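You operate a simulated robot arm through the tools that you are given. There is no shell and no other tool.

You run a simulated robot arm. Do the job below in one go: nothing can be reset, and whatever is moved stays where it is left.

## Task
Swap the stand's roller for the green one and clamp it.
Fine: lift both red clamps first, lay the old roller in the rack's free slot, put both clamps down again.

Only the result counts: the job must be done as asked and must still hold three seconds after the hand-in. Knocking over, shifting, dropping, spilling or breaking anything else fails it.

## Robot
A 7-joint arm with a two-finger gripper, fixed in place. Base frame: the origin is at the foot of the arm, x ahead of it, y to its left, z up; the work surface is at about z = 856. Units: mm, rad, N and s.
With the tool pointing down near the work surface it reaches from about 340 to 720 mm from the base axis. Its first joint turns from -1.152 to 1.152 rad. Payload 2.45 kg.
The tool frame sits at the grasp point between the pads (the TCP): z along the fingers, y along the line on which they close. The tips reach 26 mm beyond it. Largest opening 96 mm; the body of the gripper starts 69 mm behind the TCP.
Orientation is that of the tool frame in the base frame, as a unit quaternion [x, y, z, w]. With the fingers straight down and closing along the base's y, the tool's x points along the base's -x, its y along +y and its z along -z.

## Interface
- The arm moves only by the tool nudge_tool. Its argument "commands" is a list of rows, each a list of 3 entries, a list of its own where there are three numbers: the shift along the tool's x, y, z in units of 300 mm (1.0 is 300 mm), then the turn, a rotation vector about the tool's x, y, z in units of 90 degrees (1.0 is 90 degrees), then the finger opening in mm, from 0 to 96. In form: [[[tx, ty, tz], [rx, ry, rz], jaw], ...]. A call has 1 to 20 rows; each row is the pose to reach, as a shift and turn from the pose commanded when the call began, along the tool's axes at that moment. A call with a number of a shift or a turn outside -1 to 1 is refused whole. Each row takes 0.2 s and may step no farther than 50 mm and 0.15 rad from the row before; otherwise, or with a gripper value out of range, the whole call is refused. A pose out of reach is approached as far as the arm can. The call stops where the force on the tool passes 80 N (or 10 N more than at its start, if that is more) or the arm is blocked; 0.2 s more then pass. Each finger halts on what it meets, pressing with about 35 N; the grip force reading is that of the motor and also rises with nothing between the fingers. The clock runs only during rows and for 0.2 s after the last one: add rows that repeat a pose to give the fingers time. The reply holds the time, the measured pose of the TCP, the force on the tool along the base axes, the opening and the grip force, in the units named above and with some noise, with the torque about the TCP (base axes, N m) and any sound that the robot's microphone picked up, and new pictures: "show" is both (left out), scene, wrist or none.
- Cameras (640 x 400 px; columns grow to the right, rows downward): "scene" is fixed at [152.7, -380.6, 1431.6]; the picture's right is [0.90, -0.44, 0.00], its down [-0.24, -0.49, -0.84] and it looks along [0.37, 0.75, -0.55] (base axes); focal length 282 px, centre (320, 200). "wrist" rides on the gripper at [82, 3, -98] in the tool frame; the picture's right is [-0.04, 1.00, 0.00], its down [-0.73, -0.03, -0.68] and it looks along [-0.68, -0.03, 0.73] (tool axes); focal length 256 px, centre (320, 200). There is no depth. A picture from a camera that has moved, and an enlarged one, comes with that camera's place and axes in the base frame and with its lens. The place of the scene camera against the robot may be out by one fixed shift of up to 12 mm in any direction.
- close_up(camera, box): a new picture of the part [left, top, right, bottom] of that camera's present view, enlarged. It takes no simulated time.
- finish_job(): hands the job in; it is judged then, once.

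Nothing tells you positions but the pictures and the camera data. Unless the task says otherwise, let go and move clear before handing in.

The tools are called after "Emit:" as a command line: name --argument value ..., lists and objects as JSON in quotes. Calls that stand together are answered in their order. nudge_tool: Moves the arm, as the interface text tells. Its arguments: {"type":"object","properties":{"commands":{"type":"array","items":{"type":"array"}},"show":{"type":"string","enum":["both","scene","wrist","none"]}},"required":["commands"]} The other tools are called the same way: close_up (camera, box) takes an enlarged picture of a part of a camera's view; finish_job () hands the job in.

At the start:

```text
time: 0.0
ee_pos: [428.5, 233.0, 1265.5]
tool_rot: [0.001, 1.0, -0.001, 0.0]
contact_force: [0.2, 0.5, -0.4]
wrist_torque: [-0.03, -0.01, 0.01]
width: 95.9
grasp_force: 0.0
```

scene: 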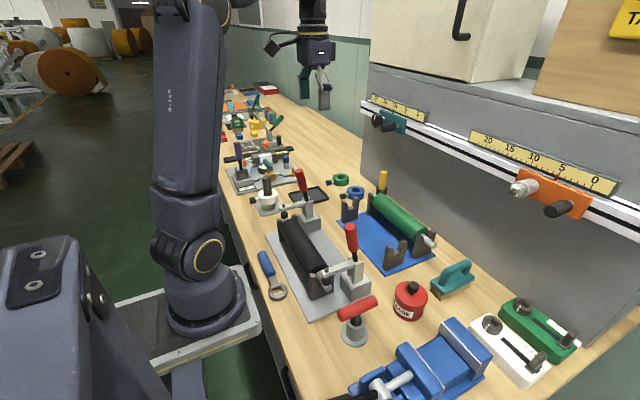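
wrist: 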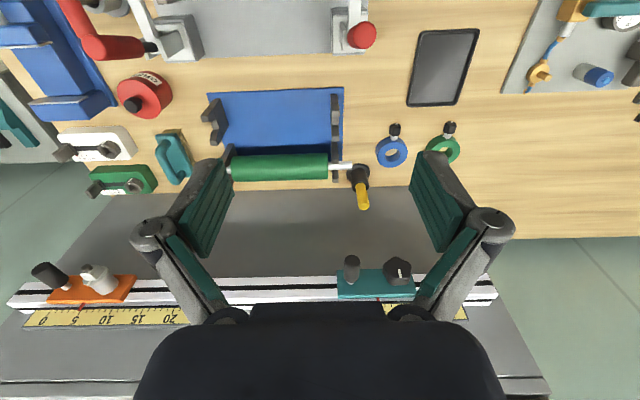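

I see a grey stand holding a black roller with two red-handled toggle clamps, and a blue rack behind it holding the green roller with a free slot. I'll look closer at both before moving.

Emit:
close_up --camera "scene" --box '[240, 160, 400, 330]'

Emit:
close_up --camera "scene" --box '[320, 160, 460, 280]'

Emit:
close_up --camera "wrist" --box '[60, 0, 400, 212]'

```text
2.35 times, centred on (320, 245) of scene
camera zoom: at [152.7, -380.6, 1431.6], right [0.9, -0.44, 0.0], down [-0.24, -0.49, -0.84], along [0.37, 0.75, -0.55], focal length 664 px, centre (320, 94)
```

zoom: 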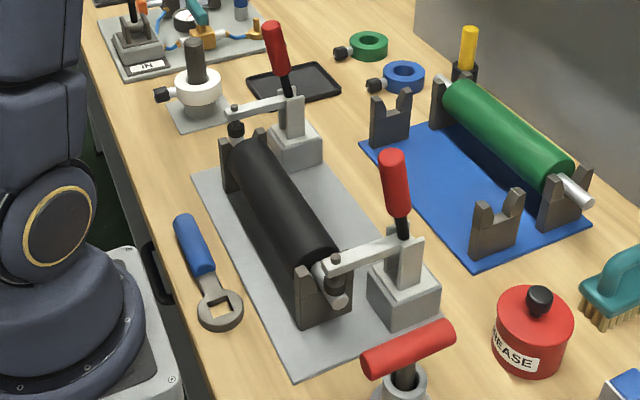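

```text
3.33 times, centred on (390, 220) of scene
camera zoom: at [152.7, -380.6, 1431.6], right [0.9, -0.44, 0.0], down [-0.24, -0.49, -0.84], along [0.37, 0.75, -0.55], focal length 941 px, centre (87, 133)
```

zoom: 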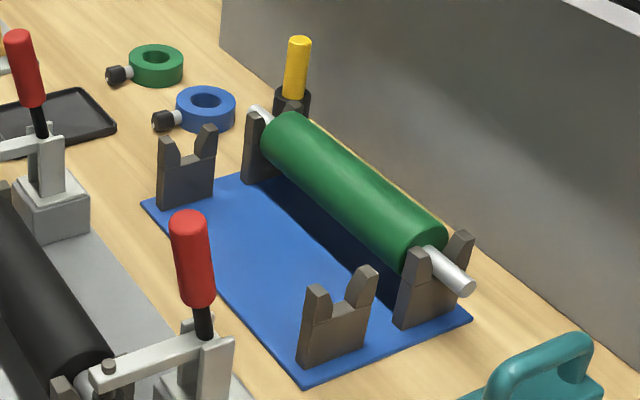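

```text
1.88 times, centred on (230, 106) of wrist
camera zoom: at [348.3, 236.0, 1362.4], right [0.04, 1.0, 0.0], down [0.73, -0.03, 0.68], along [0.68, -0.03, -0.73], focal length 482 px, centre (489, 377)
```

zoom: 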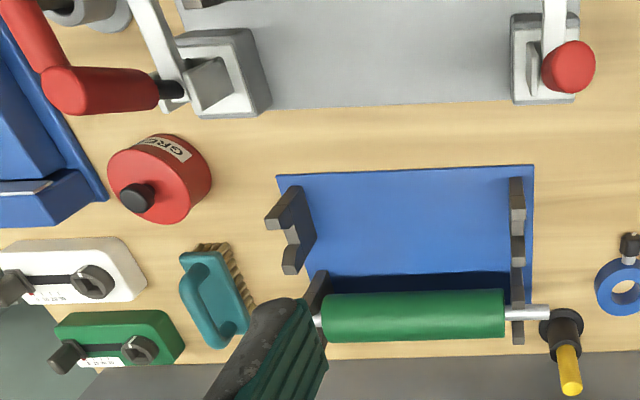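

The stand's roller axis runs roughly along base y at x≈350, the clamps are on its +x side, and the green roller sits at x≈640. I'll turn the tool −90° about z and move towards −y so the wrist camera can see the stand from above.

Emit:
nudge_tool --commands '[[[0, -0.08, 0], [0, 0, -0.085], 95], [[0, -0.16, 0], [0, 0, -0.17], 95], [[0, -0.24, 0], [0, 0, -0.25], 95], [[0, -0.32, 0], [0, 0, -0.335], 95], [[0, -0.4, 0], [0, 0, -0.42], 95], [[0, -0.48, 0], [0, 0, -0.5], 95], [[0, -0.56, 0], [0, 0, -0.585], 95], [[0, -0.64, 0], [0, 0, -0.67], 95], [[0, -0.72, 0], [0, 0, -0.75], 95], [[0, -0.8, 0], [0, 0, -0.835], 95], [[0, -0.88, 0], [0, 0, -0.92], 95], [[0, -0.96, 0], [0, 0, -1.0], 95]]'

```text
time: 2.6
ee_pos: [430.2, -56.8, 1267.8]
tool_rot: [0.708, -0.706, 0.0, 0.0]
contact_force: [0.3, -0.7, 0.1]
wrist_torque: [0.01, 0.02, 0.0]
width: 95.1
grasp_force: 0.0
camera wrist: at [427.0, -137.6, 1362.7], right [-1.0, 0.04, 0.0], down [0.03, 0.73, 0.68], along [0.03, 0.68, -0.73], focal length 256 px, centre (320, 200)
```

scene: 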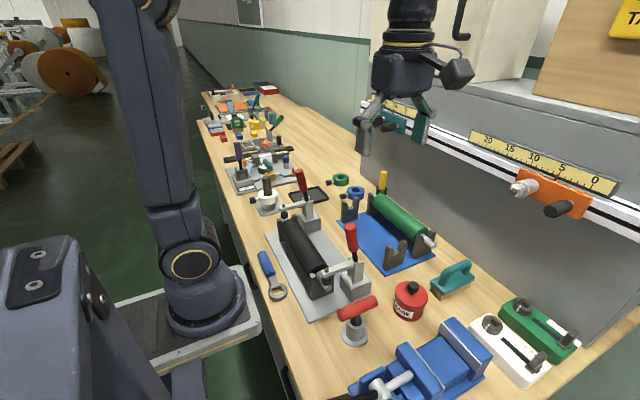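
wrist: 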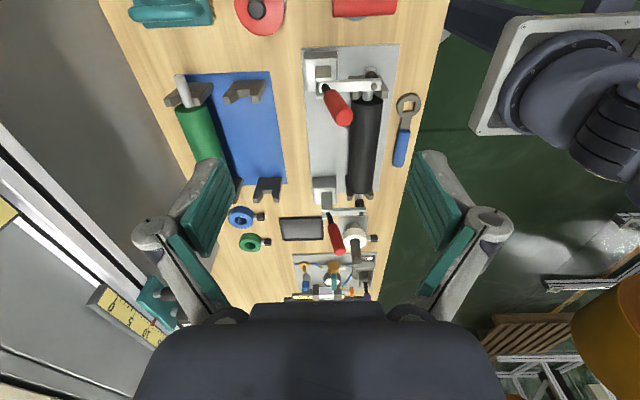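

The wrist camera now sees both the stand and the rack. I'll enlarge these for measurement.

Emit:
close_up --camera "wrist" --box '[280, 30, 440, 130]'

Emit:
close_up --camera "wrist" --box '[280, 130, 440, 260]'

Emit:
close_up --camera "wrist" --box '[150, 60, 310, 210]'

```text
4.00 times, centred on (360, 80) of wrist
camera zoom: at [427.0, -137.6, 1362.7], right [-1.0, 0.04, 0.0], down [0.03, 0.73, 0.68], along [0.03, 0.68, -0.73], focal length 1024 px, centre (160, 680)
```

zoom: 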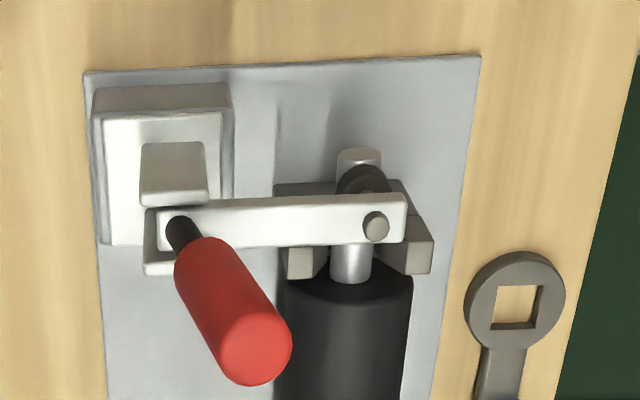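

```text
3.08 times, centred on (360, 195) of wrist
camera zoom: at [427.0, -137.6, 1362.7], right [-1.0, 0.04, 0.0], down [0.03, 0.73, 0.68], along [0.03, 0.68, -0.73], focal length 788 px, centre (197, 215)
```

zoom: 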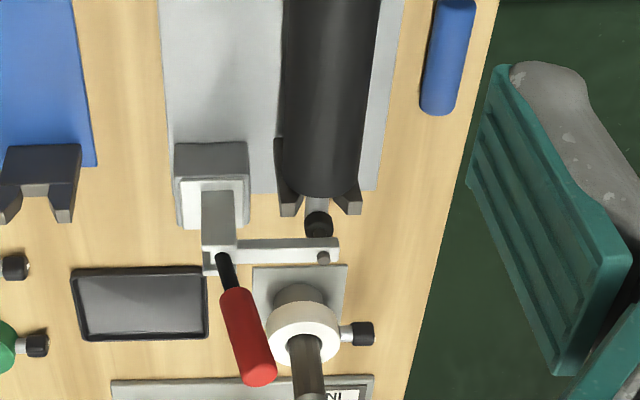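

```text
2.67 times, centred on (230, 135) of wrist
camera zoom: at [427.0, -137.6, 1362.7], right [-1.0, 0.04, 0.0], down [0.03, 0.73, 0.68], along [0.03, 0.68, -0.73], focal length 683 px, centre (560, 373)
```

zoom: 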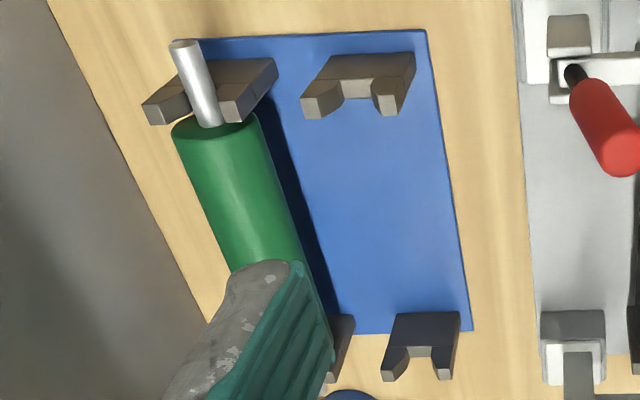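

The near clamp handle's top is at about (405, −2, 1075) and its pivot at about (426, −3, 975). The far clamp is at y≈275 and the roller axle is near x≈355. I'll turn back so the fingers close along y and hover above the near handle.

Emit:
nudge_tool --commands '[[[-0.015, 0.006, 0.03], [0, 0, 0.085], 95], [[-0.03, 0.011, 0.065], [0, 0, 0.17], 95], [[-0.045, 0.017, 0.1], [0, 0, 0.25], 95], [[-0.06, 0.022, 0.13], [0, 0, 0.335], 95], [[-0.075, 0.028, 0.16], [0, 0, 0.42], 95], [[-0.09, 0.033, 0.19], [0, 0, 0.5], 95], [[-0.105, 0.039, 0.225], [0, 0, 0.585], 95], [[-0.12, 0.045, 0.26], [0, 0, 0.67], 95], [[-0.135, 0.05, 0.29], [0, 0, 0.75], 95], [[-0.15, 0.056, 0.32], [0, 0, 0.835], 95], [[-0.165, 0.061, 0.355], [0, 0, 0.92], 95], [[-0.18, 0.067, 0.387], [0, 0, 1.0], 95], [[-0.18, 0.067, 0.387], [0, 0, 1.0], 95]]'

```text
time: 5.4
ee_pos: [408.6, -2.3, 1149.5]
tool_rot: [0.001, 1.0, 0.0, 0.0]
contact_force: [-0.4, -0.6, 0.0]
wrist_torque: [-0.01, 0.01, -0.02]
width: 95.0
grasp_force: 0.1
camera wrist: at [327.9, 2.0, 1245.8], right [0.04, 1.0, 0.0], down [0.73, -0.03, 0.68], along [0.68, -0.03, -0.73], focal length 256 px, centre (320, 200)
```

scene: 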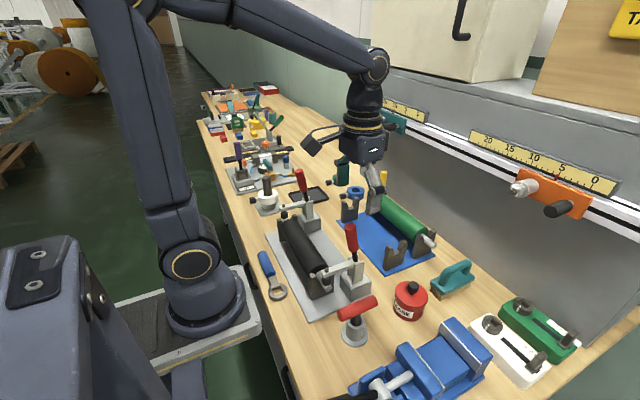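
wrist: 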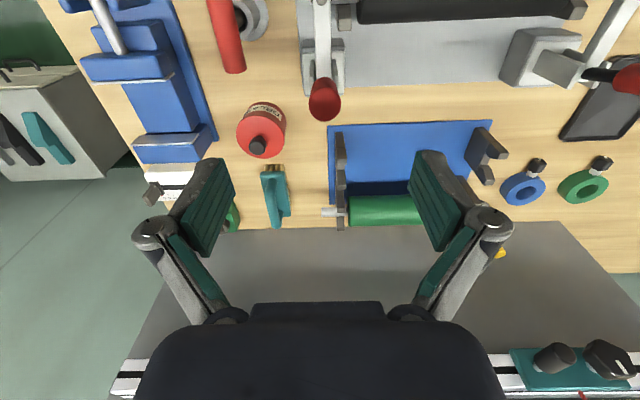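

Now I'm above the near handle. I'll zoom in on the wrist view for its exact location.

Emit:
close_up --camera "wrist" --box '[280, 0, 400, 130]'

Emit:
close_up --camera "scene" --box '[280, 130, 420, 320]'

```text
3.08 times, centred on (340, 65) of wrist
camera zoom: at [327.9, 2.0, 1245.8], right [0.04, 1.0, 0.0], down [0.73, -0.03, 0.68], along [0.68, -0.03, -0.73], focal length 788 px, centre (258, 615)
```

zoom: 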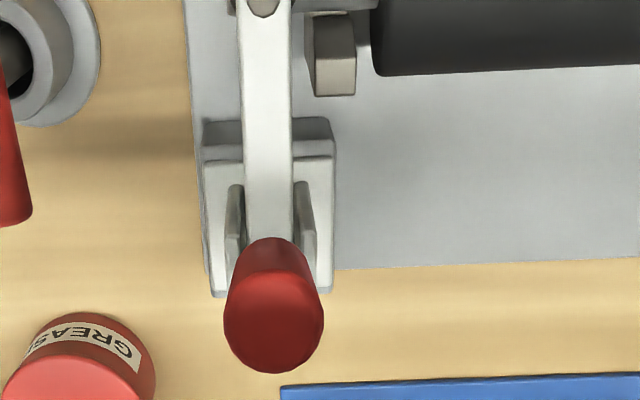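

```text
2.11 times, centred on (350, 225) of scene
camera zoom: at [152.8, -380.6, 1431.6], right [0.9, -0.44, 0.0], down [-0.24, -0.49, -0.84], along [0.37, 0.75, -0.55], focal length 594 px, centre (257, 147)
```

zoom: 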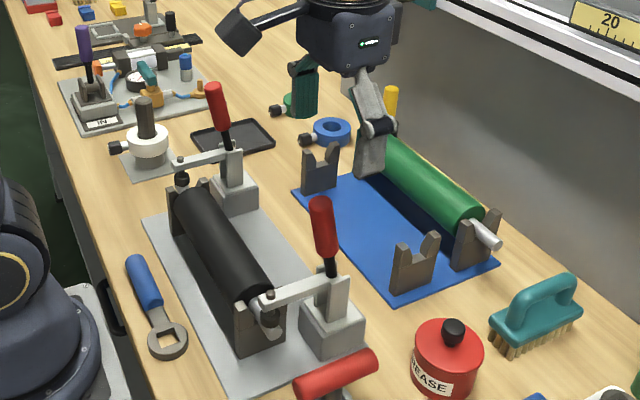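

The near handle's top is at about (403, 2, 1068), tilted roughly 14° towards the roller. I'll descend and grip it around z≈1045.

Emit:
nudge_tool --commands '[[[0.003, 0.005, 0.1], [0, 0, 0], 95], [[0.006, 0.01, 0.2], [0, 0, 0], 95], [[0.009, 0.014, 0.29], [0, 0, 0], 95], [[0.009, 0.014, 0.348], [0, 0, 0], 95], [[0.009, 0.014, 0.348], [0, 0, 0], 70], [[0.009, 0.014, 0.348], [0, 0, 0], 50], [[0.009, 0.014, 0.348], [0, 0, 0], 35], [[0.009, 0.014, 0.348], [0, 0, 0], 10], [[0.009, 0.014, 0.348], [0, 0, 0], 10], [[0.009, 0.014, 0.348], [0, 0, 0], 10], [[0.009, 0.014, 0.348], [0, 0, 0], 10]]'

```text
time: 7.8
ee_pos: [405.7, 2.8, 1045.8]
tool_rot: [0.0, 1.0, 0.0, 0.0]
contact_force: [0.1, -7.4, -0.9]
wrist_torque: [-0.23, -0.01, -0.05]
width: 23.3
grasp_force: 45.0
camera wrist: at [324.2, 5.8, 1142.6], right [0.04, 1.0, 0.0], down [0.73, -0.03, 0.68], along [0.68, -0.03, -0.73], focal length 256 px, centre (320, 200)
```

scene: 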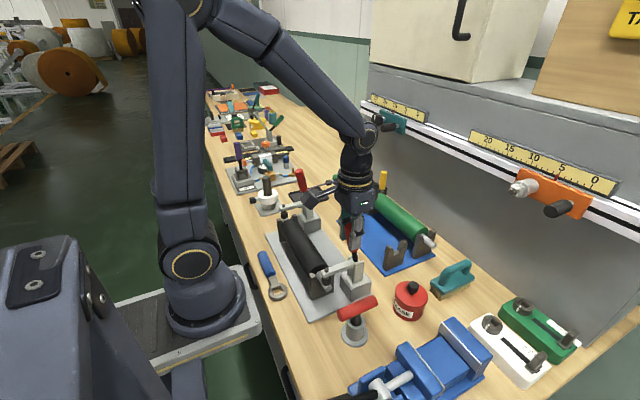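
wrist: 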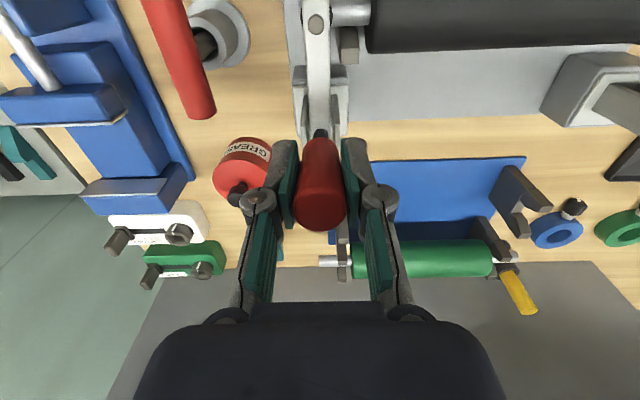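

The handle is gripped at 23 mm. Now I'll swing it along its arc towards +x, tilting the tool part of the way with it.

Emit:
nudge_tool --commands '[[[-0.036, 0, -0.007], [0, 0.045, 0], 10], [[-0.073, 0, -0.009], [0, 0.09, 0], 10], [[-0.11, 0, -0.005], [0, 0.135, 0], 10], [[-0.146, 0, 0.004], [0, 0.18, 0], 10], [[-0.181, 0, 0.017], [0, 0.225, 0], 10], [[-0.213, 0, 0.035], [0, 0.27, 0], 10]]'

```text
time: 9.2
ee_pos: [470.4, 2.9, 1033.8]
tool_rot: [0.001, 0.977, -0.001, -0.213]
contact_force: [-12.4, -12.3, 5.6]
wrist_torque: [-0.33, 1.28, 0.05]
width: 23.6
grasp_force: 45.1
camera wrist: at [436.6, 5.9, 1156.0], right [0.04, 1.0, -0.02], down [0.95, -0.03, 0.31], along [0.31, -0.03, -0.95], focal length 256 px, centre (320, 200)
```

scene: 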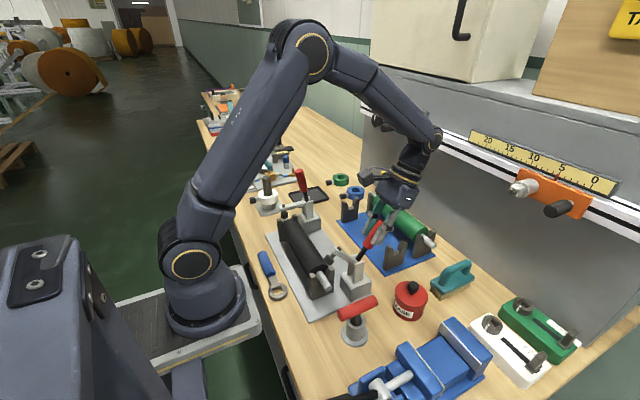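
wrist: 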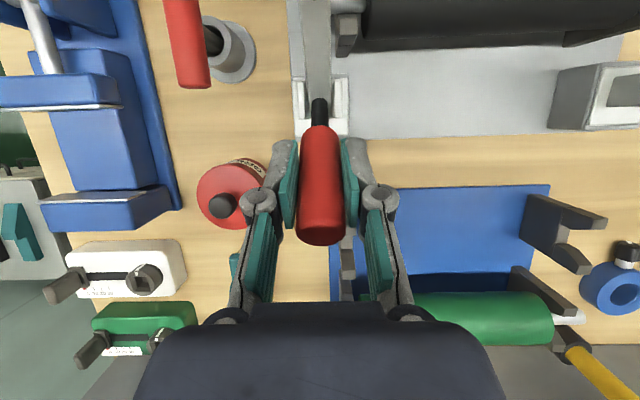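

The handle swings freely to about 33° and the arm is lifting. I'll continue the arc to about 80°.

Emit:
nudge_tool --commands '[[[-0.0368, 0, 0.0086], [0, 0.05, 0], 10], [[-0.0713, 0, 0.0219], [0, 0.1, 0], 10], [[-0.104, 0, 0.04], [0, 0.15, 0], 10], [[-0.1336, 0, 0.0626], [0, 0.2, 0], 10], [[-0.16, 0, 0.0887], [0, 0.25, 0], 10], [[-0.1823, 0, 0.1185], [0, 0.3, 0], 10]]'

```text
time: 10.6
ee_pos: [506.1, 3.0, 979.3]
tool_rot: [0.0, 0.901, 0.001, -0.433]
contact_force: [-0.2, 0.4, 0.3]
wrist_torque: [0.0, -0.02, -0.01]
width: 9.9
grasp_force: 0.0
camera wrist: at [532.4, 6.4, 1103.0], right [0.02, 1.0, -0.03], down [0.99, -0.03, -0.15], along [-0.15, -0.03, -0.99], focal length 256 px, centre (320, 200)
```

scene: 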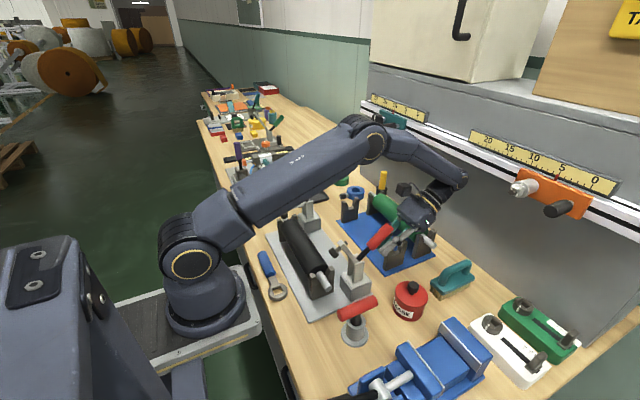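
wrist: 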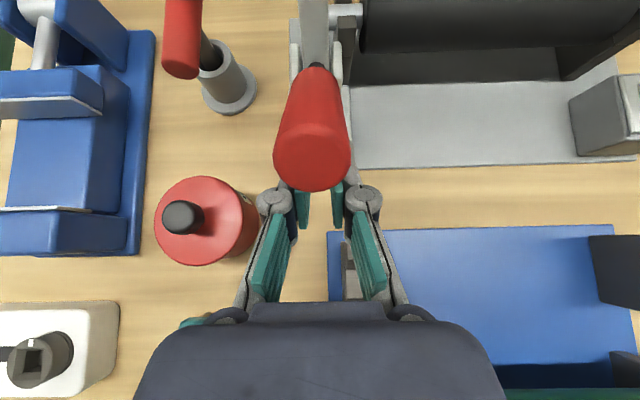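

The handle slipped out near the end, probably at its hard stop. I'll check whether the clamp stays open.

Emit:
close_up --camera "scene" --box '[280, 180, 440, 320]'

Emit:
close_up --camera "wrist" --box '[260, 0, 420, 200]'

```text
2.86 times, centred on (360, 250) of scene
camera zoom: at [152.8, -380.5, 1431.6], right [0.9, -0.44, 0.0], down [-0.24, -0.49, -0.84], along [0.37, 0.75, -0.55], focal length 806 px, centre (206, 57)
```

zoom: 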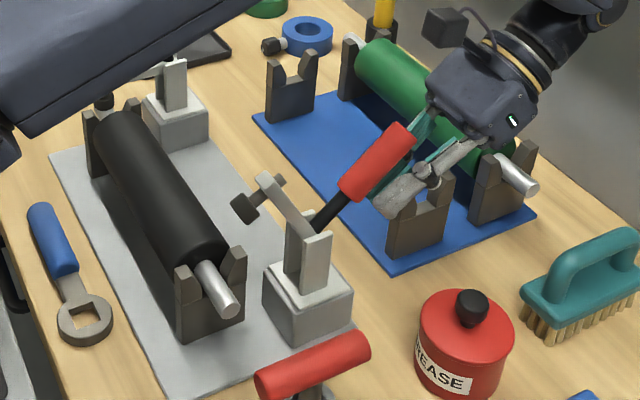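

```text
2.00 times, centred on (340, 100) of wrist
camera zoom: at [532.4, 6.4, 1103.0], right [0.02, 1.0, -0.03], down [0.99, -0.03, -0.15], along [-0.15, -0.03, -0.99], focal length 512 px, centre (280, 400)
```

zoom: 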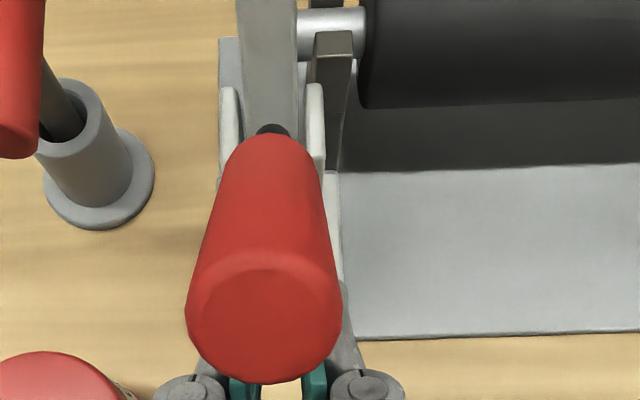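

The near clamp is open (handle at about 55°, against its stop) and stays there by itself. I'll back the fingers away, straighten the tool and rise.

Emit:
nudge_tool --commands '[[[0, 0, -0.08], [0, 0, 0], 10], [[0, 0, -0.1667], [0, 0, 0], 10], [[0.048, 0, -0.205], [0, -0.07, 0], 30], [[0.097, 0, -0.244], [0, -0.14, 0], 50], [[0.145, 0, -0.283], [0, -0.21, 0], 70], [[0.194, 0, -0.322], [0, -0.285, 0], 95], [[0.242, 0, -0.36], [0, -0.36, 0], 95], [[0.29, 0, -0.399], [0, -0.43, 0], 95], [[0.339, 0, -0.438], [0, -0.5, 0], 95], [[0.387, 0, -0.476], [0, -0.57, 0], 95]]'

```text
time: 12.8
ee_pos: [543.9, 1.2, 1159.7]
tool_rot: [-0.001, 1.0, 0.0, 0.002]
contact_force: [0.3, 0.2, 1.0]
wrist_torque: [0.01, -0.06, -0.04]
width: 95.2
grasp_force: 0.0
out of reach, approached as far as the arm can: row 2
camera wrist: at [462.4, 4.9, 1255.3], right [0.04, 1.0, 0.0], down [0.73, -0.03, 0.68], along [0.68, -0.03, -0.73], focal length 256 px, centre (320, 200)
```

scene: 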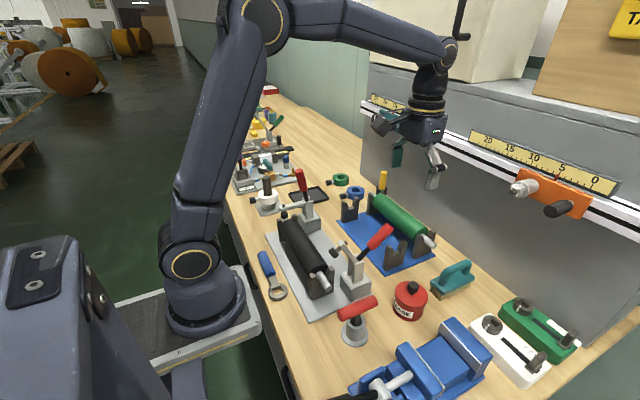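
wrist: 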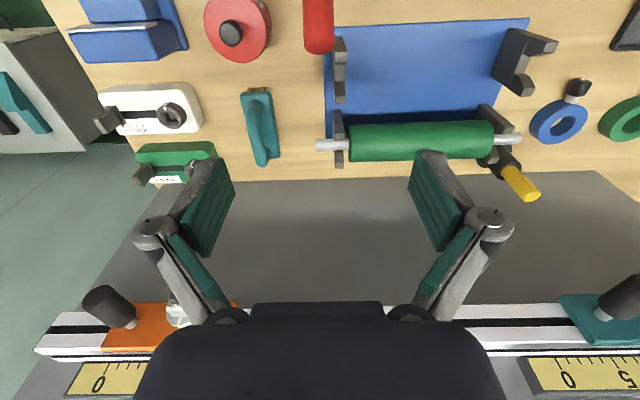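

The near clamp stays open. Next I'll hover above the far clamp's handle.

Emit:
nudge_tool --commands '[[[0.056, 0.111, 0.004], [0, 0, 0], 95], [[0.112, 0.222, 0.008], [0, 0, 0], 95], [[0.168, 0.334, 0.012], [0, 0, 0], 95], [[0.224, 0.445, 0.016], [0, 0, 0], 95], [[0.279, 0.556, 0.02], [0, 0, 0], 95], [[0.335, 0.668, 0.025], [0, 0, 0], 95], [[0.391, 0.779, 0.029], [0, 0, 0], 95], [[0.447, 0.89, 0.033], [0, 0, 0], 95], [[0.447, 0.89, 0.033], [0, 0, 0], 95]]'

Emit:
close_up --camera "wrist" --box '[260, 0, 400, 130]'

```text
time: 14.8
ee_pos: [409.8, 268.5, 1148.2]
tool_rot: [0.0, 1.0, 0.0, 0.0]
contact_force: [-0.1, 0.2, 0.4]
wrist_torque: [0.04, -0.05, -0.04]
width: 94.9
grasp_force: 0.0
camera wrist: at [329.4, 272.2, 1244.7], right [0.04, 1.0, 0.0], down [0.73, -0.03, 0.68], along [0.68, -0.03, -0.73], focal length 256 px, centre (320, 200)
```

scene: 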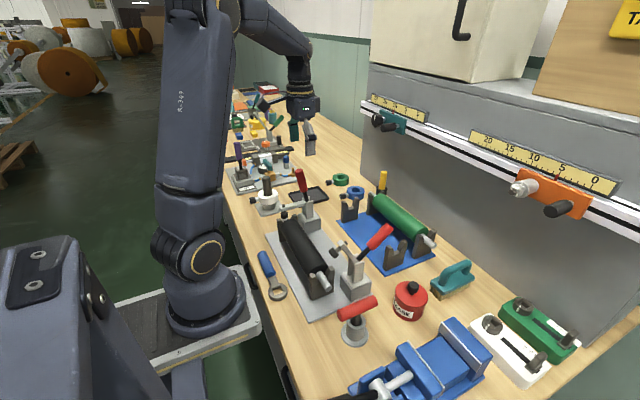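
wrist: 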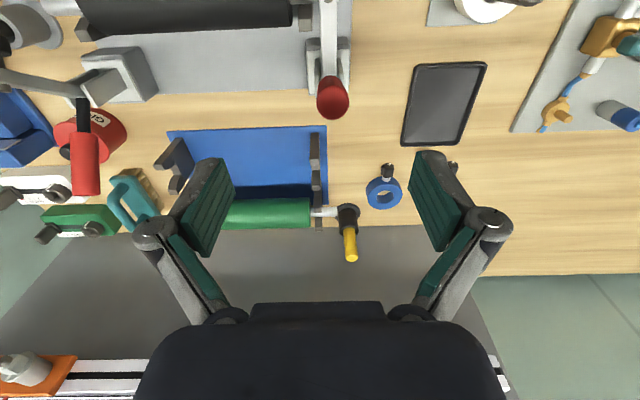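

```text
3.08 times, centred on (330, 65) of wrist
camera zoom: at [329.4, 272.2, 1244.7], right [0.04, 1.0, 0.0], down [0.73, -0.03, 0.68], along [0.68, -0.03, -0.73], focal length 788 px, centre (289, 615)
```

zoom: 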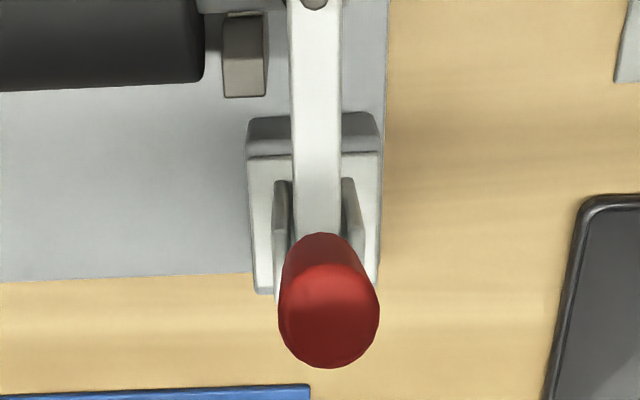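

The far handle is at (403, 278, 1068), the same geometry as the near one. I'll descend, grip it and swing it open, stopping near 54° where the stop was.

Emit:
nudge_tool --commands '[[[0.004, 0.01, 0.1], [0, 0, 0], 95], [[0.008, 0.02, 0.2], [0, 0, 0], 95], [[0.013, 0.032, 0.29], [0, 0, 0], 95], [[0.013, 0.032, 0.343], [0, 0, 0], 75], [[0.013, 0.032, 0.343], [0, 0, 0], 55], [[0.013, 0.032, 0.343], [0, 0, 0], 40], [[0.013, 0.032, 0.343], [0, 0, 0], 10], [[0.013, 0.032, 0.343], [0, 0, 0], 10], [[0.013, 0.032, 0.343], [0, 0, 0], 10], [[0.013, 0.032, 0.343], [0, 0, 0], 10], [[-0.023, 0.032, 0.336], [0, 0.045, 0], 10], [[-0.06, 0.032, 0.334], [0, 0.09, 0], 10], [[-0.097, 0.032, 0.338], [0, 0.135, 0], 10], [[-0.133, 0.032, 0.347], [0, 0.18, 0], 10], [[-0.168, 0.032, 0.36], [0, 0.225, 0], 10], [[-0.2, 0.032, 0.378], [0, 0.27, 0], 10], [[-0.23, 0.032, 0.401], [0, 0.33, 0], 10], [[-0.256, 0.032, 0.427], [0, 0.4, 0], 10], [[-0.269, 0.032, 0.444], [0, 0.45, 0], 10]]'

```text
time: 18.8
ee_pos: [492.2, 277.7, 1018.7]
tool_rot: [0.001, 0.938, 0.002, -0.346]
contact_force: [-5.1, -12.1, 34.4]
wrist_torque: [-0.3, -0.5, 0.17]
width: 23.7
grasp_force: 45.1
camera wrist: at [494.2, 281.4, 1145.7], right [0.03, 1.0, -0.02], down [1.0, -0.03, 0.04], along [0.04, -0.03, -1.0], focal length 256 px, centre (320, 200)
```

scene: 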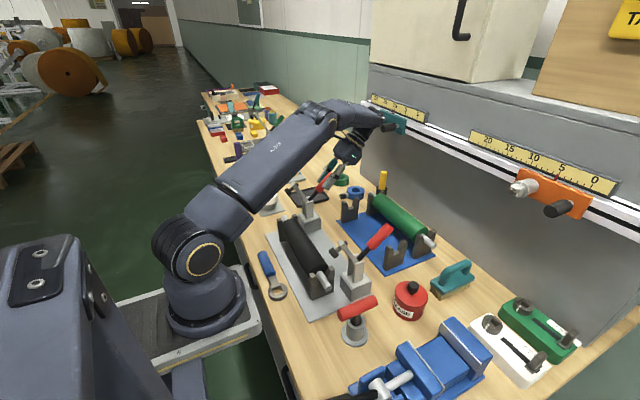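
wrist: 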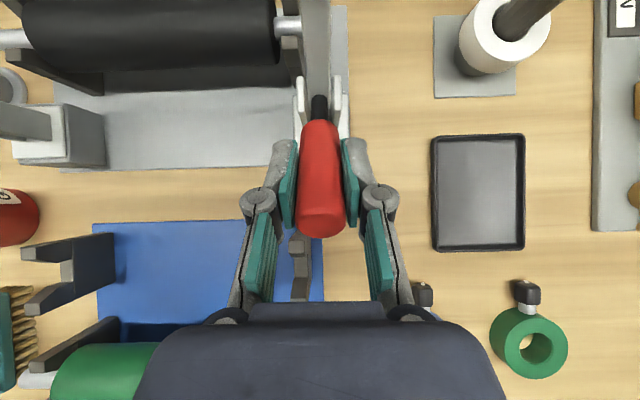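

The far clamp is at its stop (34 N upward reaction). I'll release it, back away and straighten up.

Emit:
nudge_tool --commands '[[[0, 0, 0], [0, 0, 0], 40], [[0, 0, 0], [0, 0, 0], 60], [[0, 0, 0], [0, 0, 0], 80], [[0, 0, -0.065], [0, 0, 0], 80], [[0, 0, -0.13], [0, 0, 0], 95], [[0.04, 0, -0.177], [0, -0.075, 0], 95], [[0.08, 0, -0.224], [0, -0.15, 0], 95], [[0.121, 0, -0.27], [0, -0.225, 0], 95], [[0.161, 0, -0.317], [0, -0.3, 0], 95], [[0.202, 0, -0.364], [0, -0.375, 0], 95], [[0.242, 0, -0.411], [0, -0.45, 0], 95]]'

Emit:
close_up --camera "scene" --box '[260, 170, 420, 310]'

```text
time: 21.2
ee_pos: [516.3, 277.7, 1157.5]
tool_rot: [-0.001, 1.0, 0.001, 0.0]
contact_force: [-0.2, -0.4, 0.3]
wrist_torque: [0.03, -0.03, 0.0]
width: 95.0
grasp_force: 0.0
out of reach, approached as far as the arm can: row 5
camera wrist: at [434.9, 281.3, 1254.1], right [0.04, 1.0, 0.0], down [0.73, -0.03, 0.68], along [0.68, -0.03, -0.73], focal length 256 px, centre (320, 200)
```

scene: 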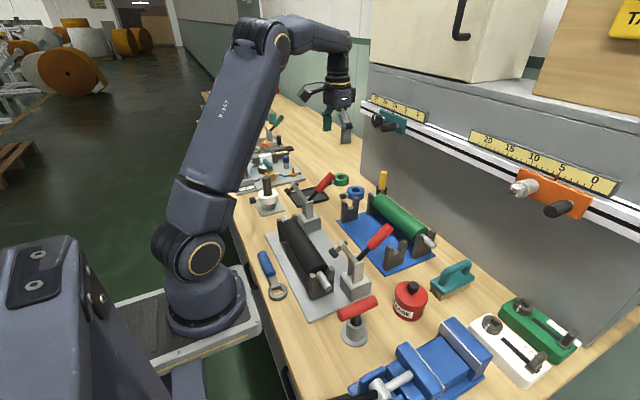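
wrist: 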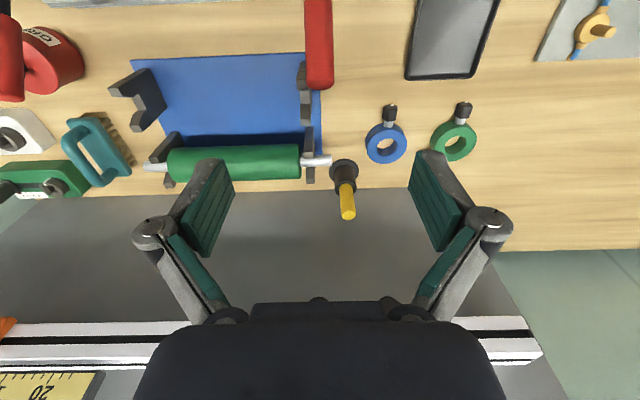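

```text
2.86 times, centred on (340, 240) of scene
camera zoom: at [152.7, -380.6, 1431.6], right [0.9, -0.44, 0.0], down [-0.24, -0.49, -0.84], along [0.37, 0.75, -0.55], focal length 806 px, centre (263, 86)
```

zoom: 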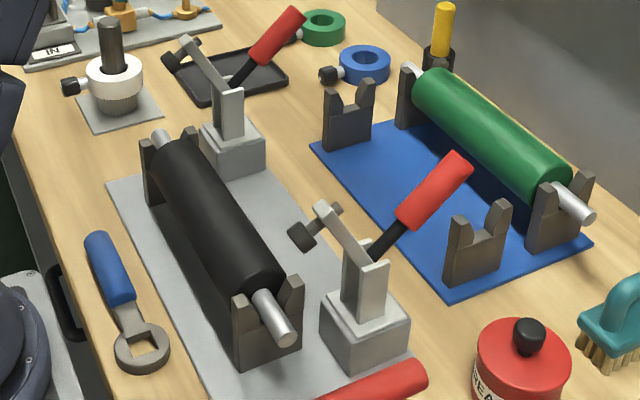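

Both clamps are open now. I'll enlarge the rack to measure its free slot.

Emit:
close_up --camera "wrist" --box '[90, 40, 230, 200]'

Emit:
close_up --camera "wrist" --box '[230, 40, 370, 200]'

```text
2.50 times, centred on (160, 120) of wrist
camera zoom: at [434.9, 281.3, 1254.1], right [0.04, 1.0, 0.0], down [0.73, -0.03, 0.68], along [0.68, -0.03, -0.73], focal length 640 px, centre (720, 400)
```

zoom: 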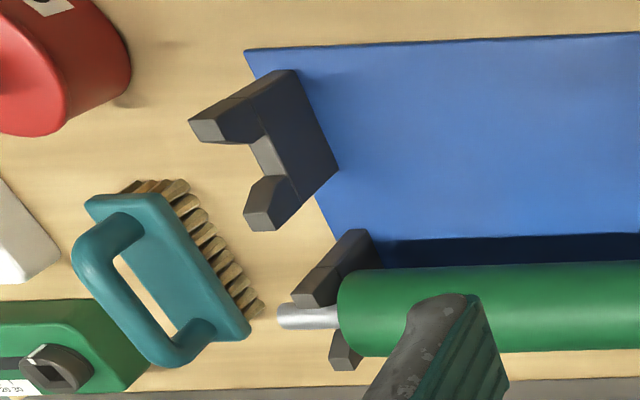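

```text
2.50 times, centred on (300, 120) of wrist
camera zoom: at [434.9, 281.3, 1254.1], right [0.04, 1.0, 0.0], down [0.73, -0.03, 0.68], along [0.68, -0.03, -0.73], focal length 640 px, centre (370, 400)
```

zoom: 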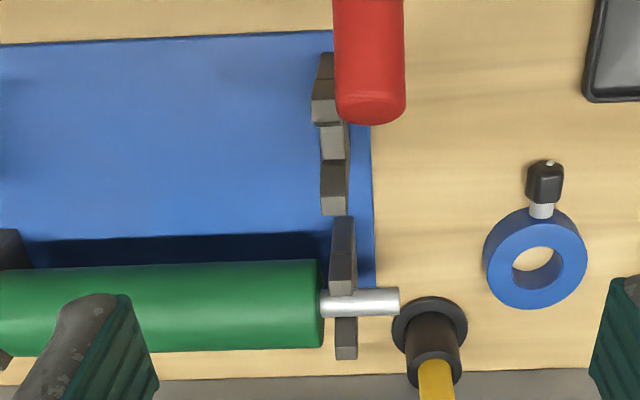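

The rack's free slot looks centred at about (561, 140) with prong tops near z≈943, and the green axle is at x≈661, z≈920. Next I'll hover above the black roller with the fingers closing along x.

Emit:
nudge_tool --commands '[[[0.045, -0.038, 0], [0, 0, -0.085], 95], [[0.09, -0.077, 0], [0, 0, -0.17], 95], [[0.134, -0.115, 0], [0, 0, -0.25], 95], [[0.179, -0.153, 0.02], [0, 0, -0.335], 95], [[0.224, -0.192, 0.04], [0, 0, -0.42], 95], [[0.268, -0.23, 0.06], [0, 0, -0.5], 95], [[0.313, -0.268, 0.08], [0, 0, -0.585], 95], [[0.358, -0.307, 0.1], [0, 0, -0.67], 95], [[0.403, -0.345, 0.12], [0, 0, -0.75], 95], [[0.447, -0.383, 0.14], [0, 0, -0.835], 95], [[0.492, -0.422, 0.16], [0, 0, -0.92], 95], [[0.537, -0.46, 0.16], [0, 0, -1.0], 95], [[0.537, -0.46, 0.16], [0, 0, -1.0], 95]]'

Emit:
close_up --camera "wrist" --box '[250, 0, 390, 130]'

```text
time: 24.0
ee_pos: [353.8, 140.2, 1110.2]
tool_rot: [0.708, -0.706, 0.001, 0.0]
contact_force: [-0.4, 0.1, -0.4]
wrist_torque: [0.02, -0.01, 0.0]
width: 95.0
grasp_force: 0.0
camera wrist: at [351.9, 59.0, 1206.8], right [-1.0, 0.04, 0.0], down [0.03, 0.73, 0.68], along [0.03, 0.68, -0.73], focal length 256 px, centre (320, 200)
```

scene: 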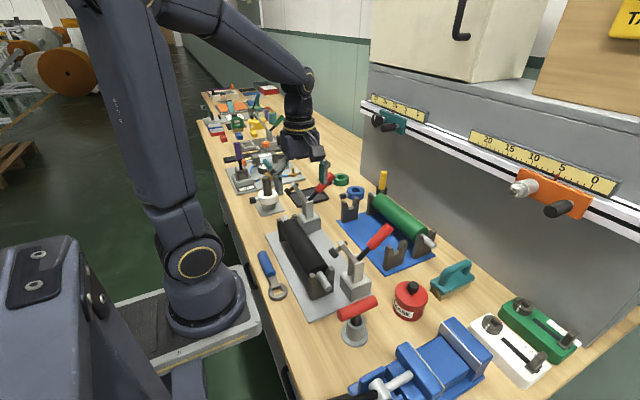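
wrist: 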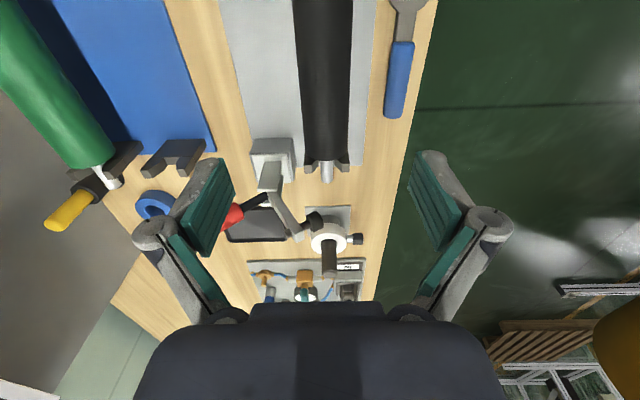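

```text
3.08 times, centred on (320, 65) of wrist
camera zoom: at [351.9, 59.0, 1206.8], right [-1.0, 0.04, 0.0], down [0.03, 0.73, 0.68], along [0.03, 0.68, -0.73], focal length 788 px, centre (320, 615)
```

zoom: 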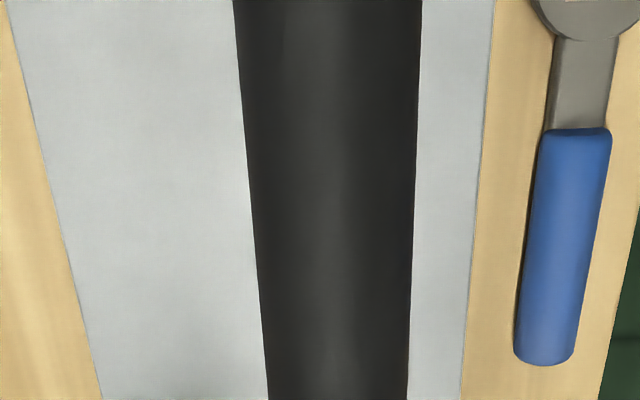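

The black roller's axis is at about x=351. I'll zoom in on the far end and the stand posts to pin down its height.

Emit:
close_up --camera "wrist" --box '[240, 120, 380, 220]'

Emit:
close_up --camera "scene" --box '[260, 200, 370, 310]'

```text
4.00 times, centred on (310, 170) of wrist
camera zoom: at [351.9, 59.0, 1206.8], right [-1.0, 0.04, 0.0], down [0.03, 0.73, 0.68], along [0.03, 0.68, -0.73], focal length 1024 px, centre (360, 320)
```

zoom: 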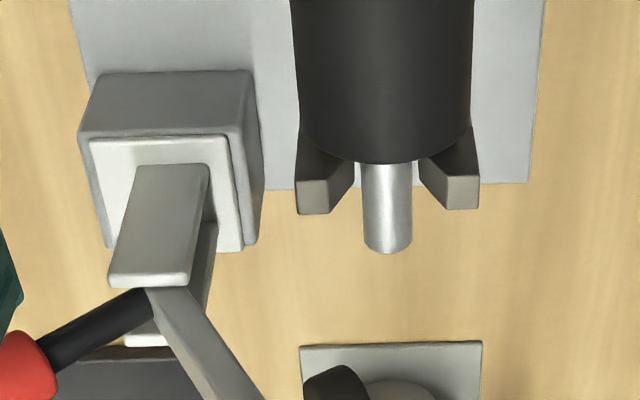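

```text
3.64 times, centred on (315, 255) of scene
camera zoom: at [152.7, -380.6, 1431.6], right [0.9, -0.44, 0.0], down [-0.24, -0.49, -0.84], along [0.37, 0.75, -0.55], focal length 1026 px, centre (338, 0)
```

zoom: 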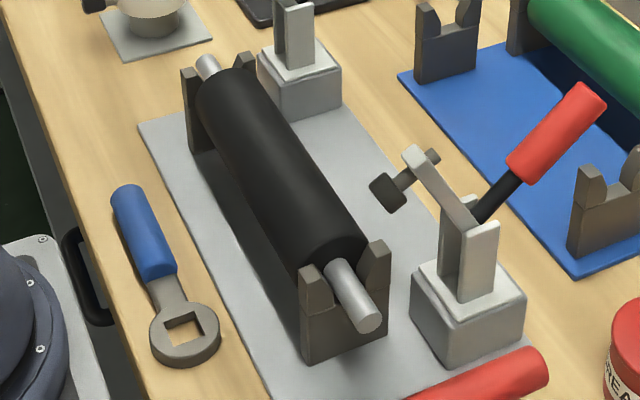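

The black axle is at about z≈920 and the roller is about 50 mm in diameter, centred at y≈140. I'll descend around it and grip.

Emit:
nudge_tool --commands '[[[0, 0.004, 0.13], [0, 0, 0], 95], [[0, 0.008, 0.26], [0, 0, 0], 95], [[0, 0.008, 0.39], [0, 0, 0], 95], [[0, 0.008, 0.51], [0, 0, 0], 95], [[0, 0.008, 0.6], [0, 0, 0], 95], [[0, 0.008, 0.632], [0, 0, 0], 95], [[0, 0.008, 0.632], [0, 0, 0], 80], [[0, 0.008, 0.632], [0, 0, 0], 65], [[0, 0.008, 0.632], [0, 0, 0], 52], [[0, 0.008, 0.632], [0, 0, 0], 40], [[0, 0.008, 0.632], [0, 0, 0], 30], [[0, 0.008, 0.632], [0, 0, 0], 30], [[0, 0.008, 0.632], [0, 0, 0], 30]]'

```text
time: 26.8
ee_pos: [351.4, 139.6, 920.3]
tool_rot: [0.707, -0.707, 0.0, -0.001]
contact_force: [-0.3, -0.6, -0.3]
wrist_torque: [0.02, -0.01, 0.01]
width: 54.2
grasp_force: 34.8
camera wrist: at [349.1, 59.7, 1016.5], right [-1.0, 0.04, 0.0], down [0.03, 0.73, 0.68], along [0.03, 0.68, -0.73], focal length 256 px, centre (320, 200)
```

scene: 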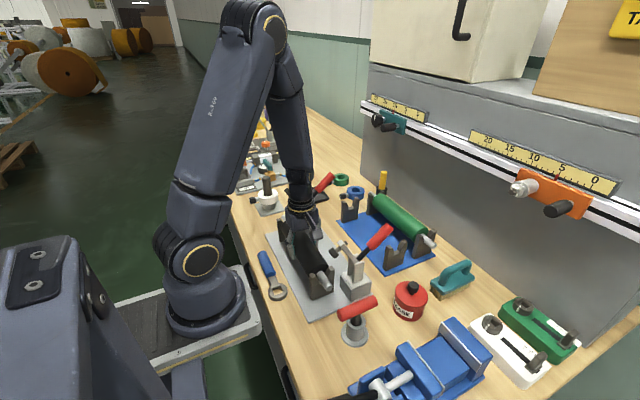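
wrist: 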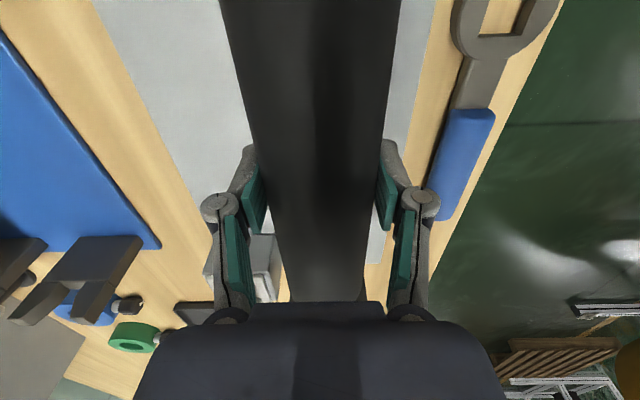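

The roller is gripped at 54 mm. I'll hold briefly, then lift slowly by 45 mm and check the load.

Emit:
nudge_tool --commands '[[[0, 0, 0], [0, 0, 0], 30], [[0, 0, 0], [0, 0, 0], 30], [[0, 0, -0.02], [0, 0, 0], 30], [[0, 0, -0.04], [0, 0, 0], 30], [[0, 0, -0.07], [0, 0, 0], 30], [[0, 0, -0.1], [0, 0, 0], 30], [[0, 0, -0.13], [0, 0, 0], 30], [[0, 0, -0.15], [0, 0, 0], 30], [[0, 0, -0.15], [0, 0, 0], 30]]'

Emit:
close_up --camera "scene" --box '[240, 180, 400, 310]'

```text
time: 28.8
ee_pos: [352.9, 141.3, 965.2]
tool_rot: [0.707, -0.707, 0.0, 0.0]
contact_force: [-0.5, -0.2, -4.1]
wrist_torque: [0.01, 0.04, 0.01]
width: 54.4
grasp_force: 35.0
camera wrist: at [349.7, 59.8, 1061.6], right [-1.0, 0.04, 0.0], down [0.03, 0.73, 0.68], along [0.03, 0.68, -0.73], focal length 256 px, centre (320, 200)
```

scene: 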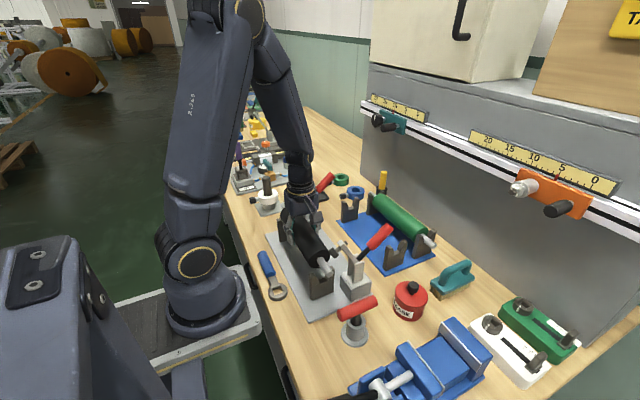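
wrist: 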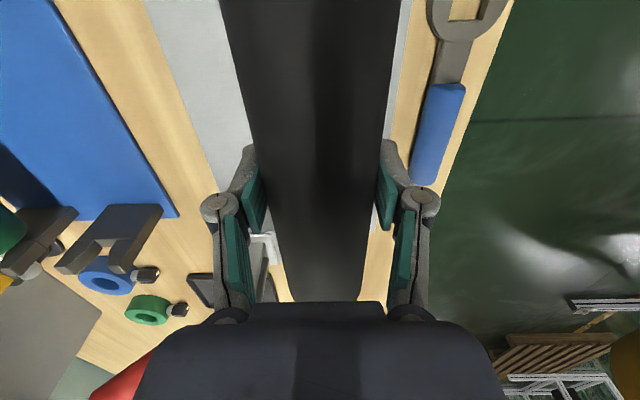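

```text
3.08 times, centred on (320, 245) of scene
camera zoom: at [152.8, -380.5, 1431.6], right [0.9, -0.44, 0.0], down [-0.24, -0.49, -0.84], along [0.37, 0.75, -0.55], focal length 868 px, centre (320, 62)
```

zoom: 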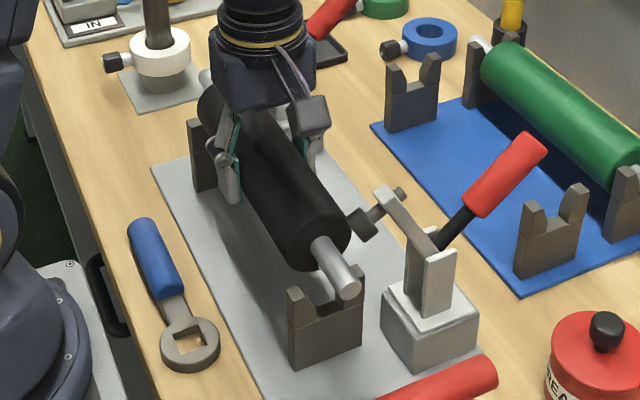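

The roller is free and weighs about 4 N. I'll shift it slightly towards −x to clear the raised clamp pads, lift it well above everything, then carry it over the rack's free slot.

Emit:
nudge_tool --commands '[[[0, 0.03, 0], [0, 0, 0], 30], [[0, 0.06, -0.02], [0, 0, 0], 30], [[0, 0.06, -0.1], [0, 0, 0], 30], [[0, 0.06, -0.2], [0, 0, 0], 30], [[0, 0.06, -0.3], [0, 0, 0], 30], [[0, 0.06, -0.4], [0, 0, 0], 30], [[0, 0.06, -0.5], [0, 0, 0], 30], [[0, 0.03, -0.52], [0, 0, 0], 30], [[0, -0.04, -0.52], [0, 0, 0], 30], [[0, -0.13, -0.52], [0, 0, 0], 30], [[0, -0.23, -0.52], [0, 0, 0], 30], [[0, -0.33, -0.52], [0, 0, 0], 30], [[0, -0.43, -0.52], [0, 0, 0], 30], [[0, -0.53, -0.52], [0, 0, 0], 30], [[0, -0.62, -0.52], [0, 0, 0], 30], [[0, -0.67, -0.52], [0, 0, 0], 30], [[0, -0.698, -0.52], [0, 0, 0], 30], [[0, -0.698, -0.52], [0, 0, 0], 30]]'

Emit:
close_up --camera "scene" --box '[320, 140, 460, 280]'

Emit:
close_up --camera "wrist" --box '[200, 100, 360, 320]'

```text
time: 32.6
ee_pos: [563.1, 141.6, 1121.8]
tool_rot: [0.707, -0.707, 0.0, -0.001]
contact_force: [0.0, -0.8, -4.3]
wrist_torque: [0.05, 0.0, 0.03]
width: 53.8
grasp_force: 34.7
camera wrist: at [560.5, 60.6, 1218.6], right [-1.0, 0.04, 0.0], down [0.03, 0.73, 0.68], along [0.03, 0.68, -0.73], focal length 256 px, centre (320, 200)
```

scene: 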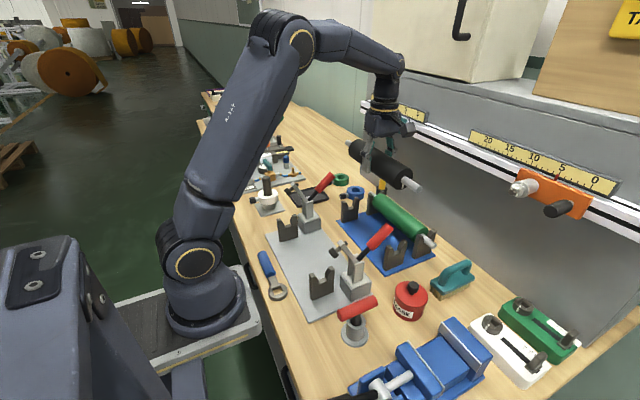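
wrist: 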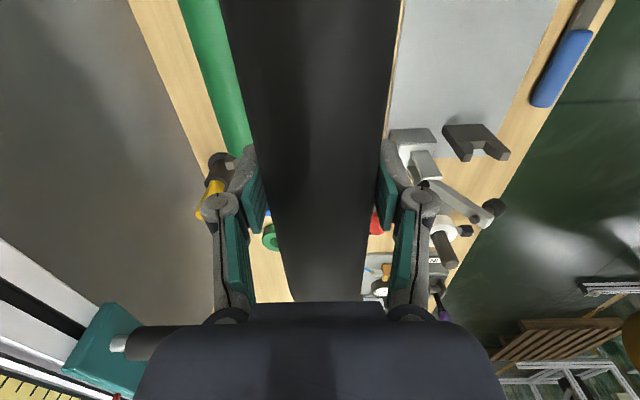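

```text
2.86 times, centred on (390, 210) of scene
camera zoom: at [152.8, -380.5, 1431.6], right [0.9, -0.44, 0.0], down [-0.24, -0.49, -0.84], along [0.37, 0.75, -0.55], focal length 806 px, centre (120, 171)
```

zoom: 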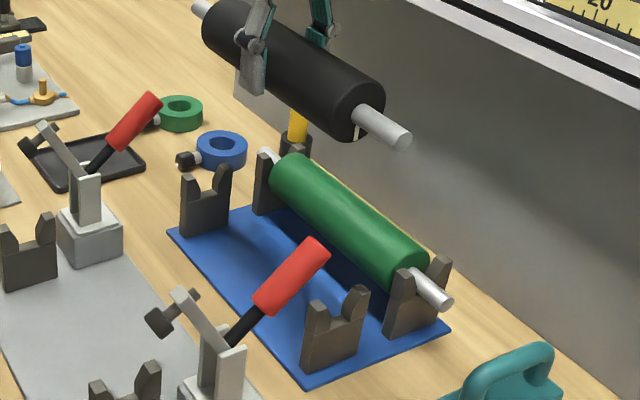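

```text
1.82 times, centred on (280, 210) of wrist
camera zoom: at [560.5, 60.6, 1218.6], right [-1.0, 0.04, 0.0], down [0.03, 0.73, 0.68], along [0.03, 0.68, -0.73], focal length 465 px, centre (393, 182)
```

zoom: 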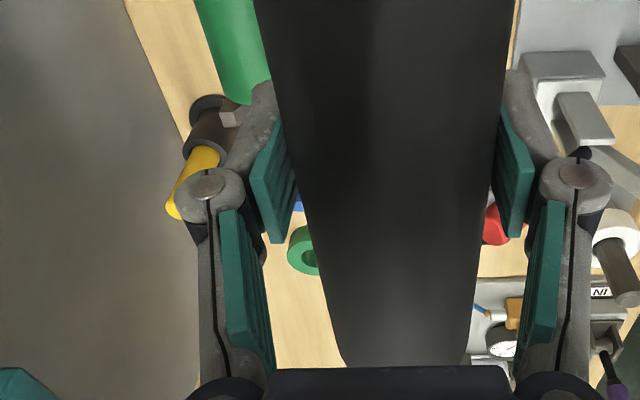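

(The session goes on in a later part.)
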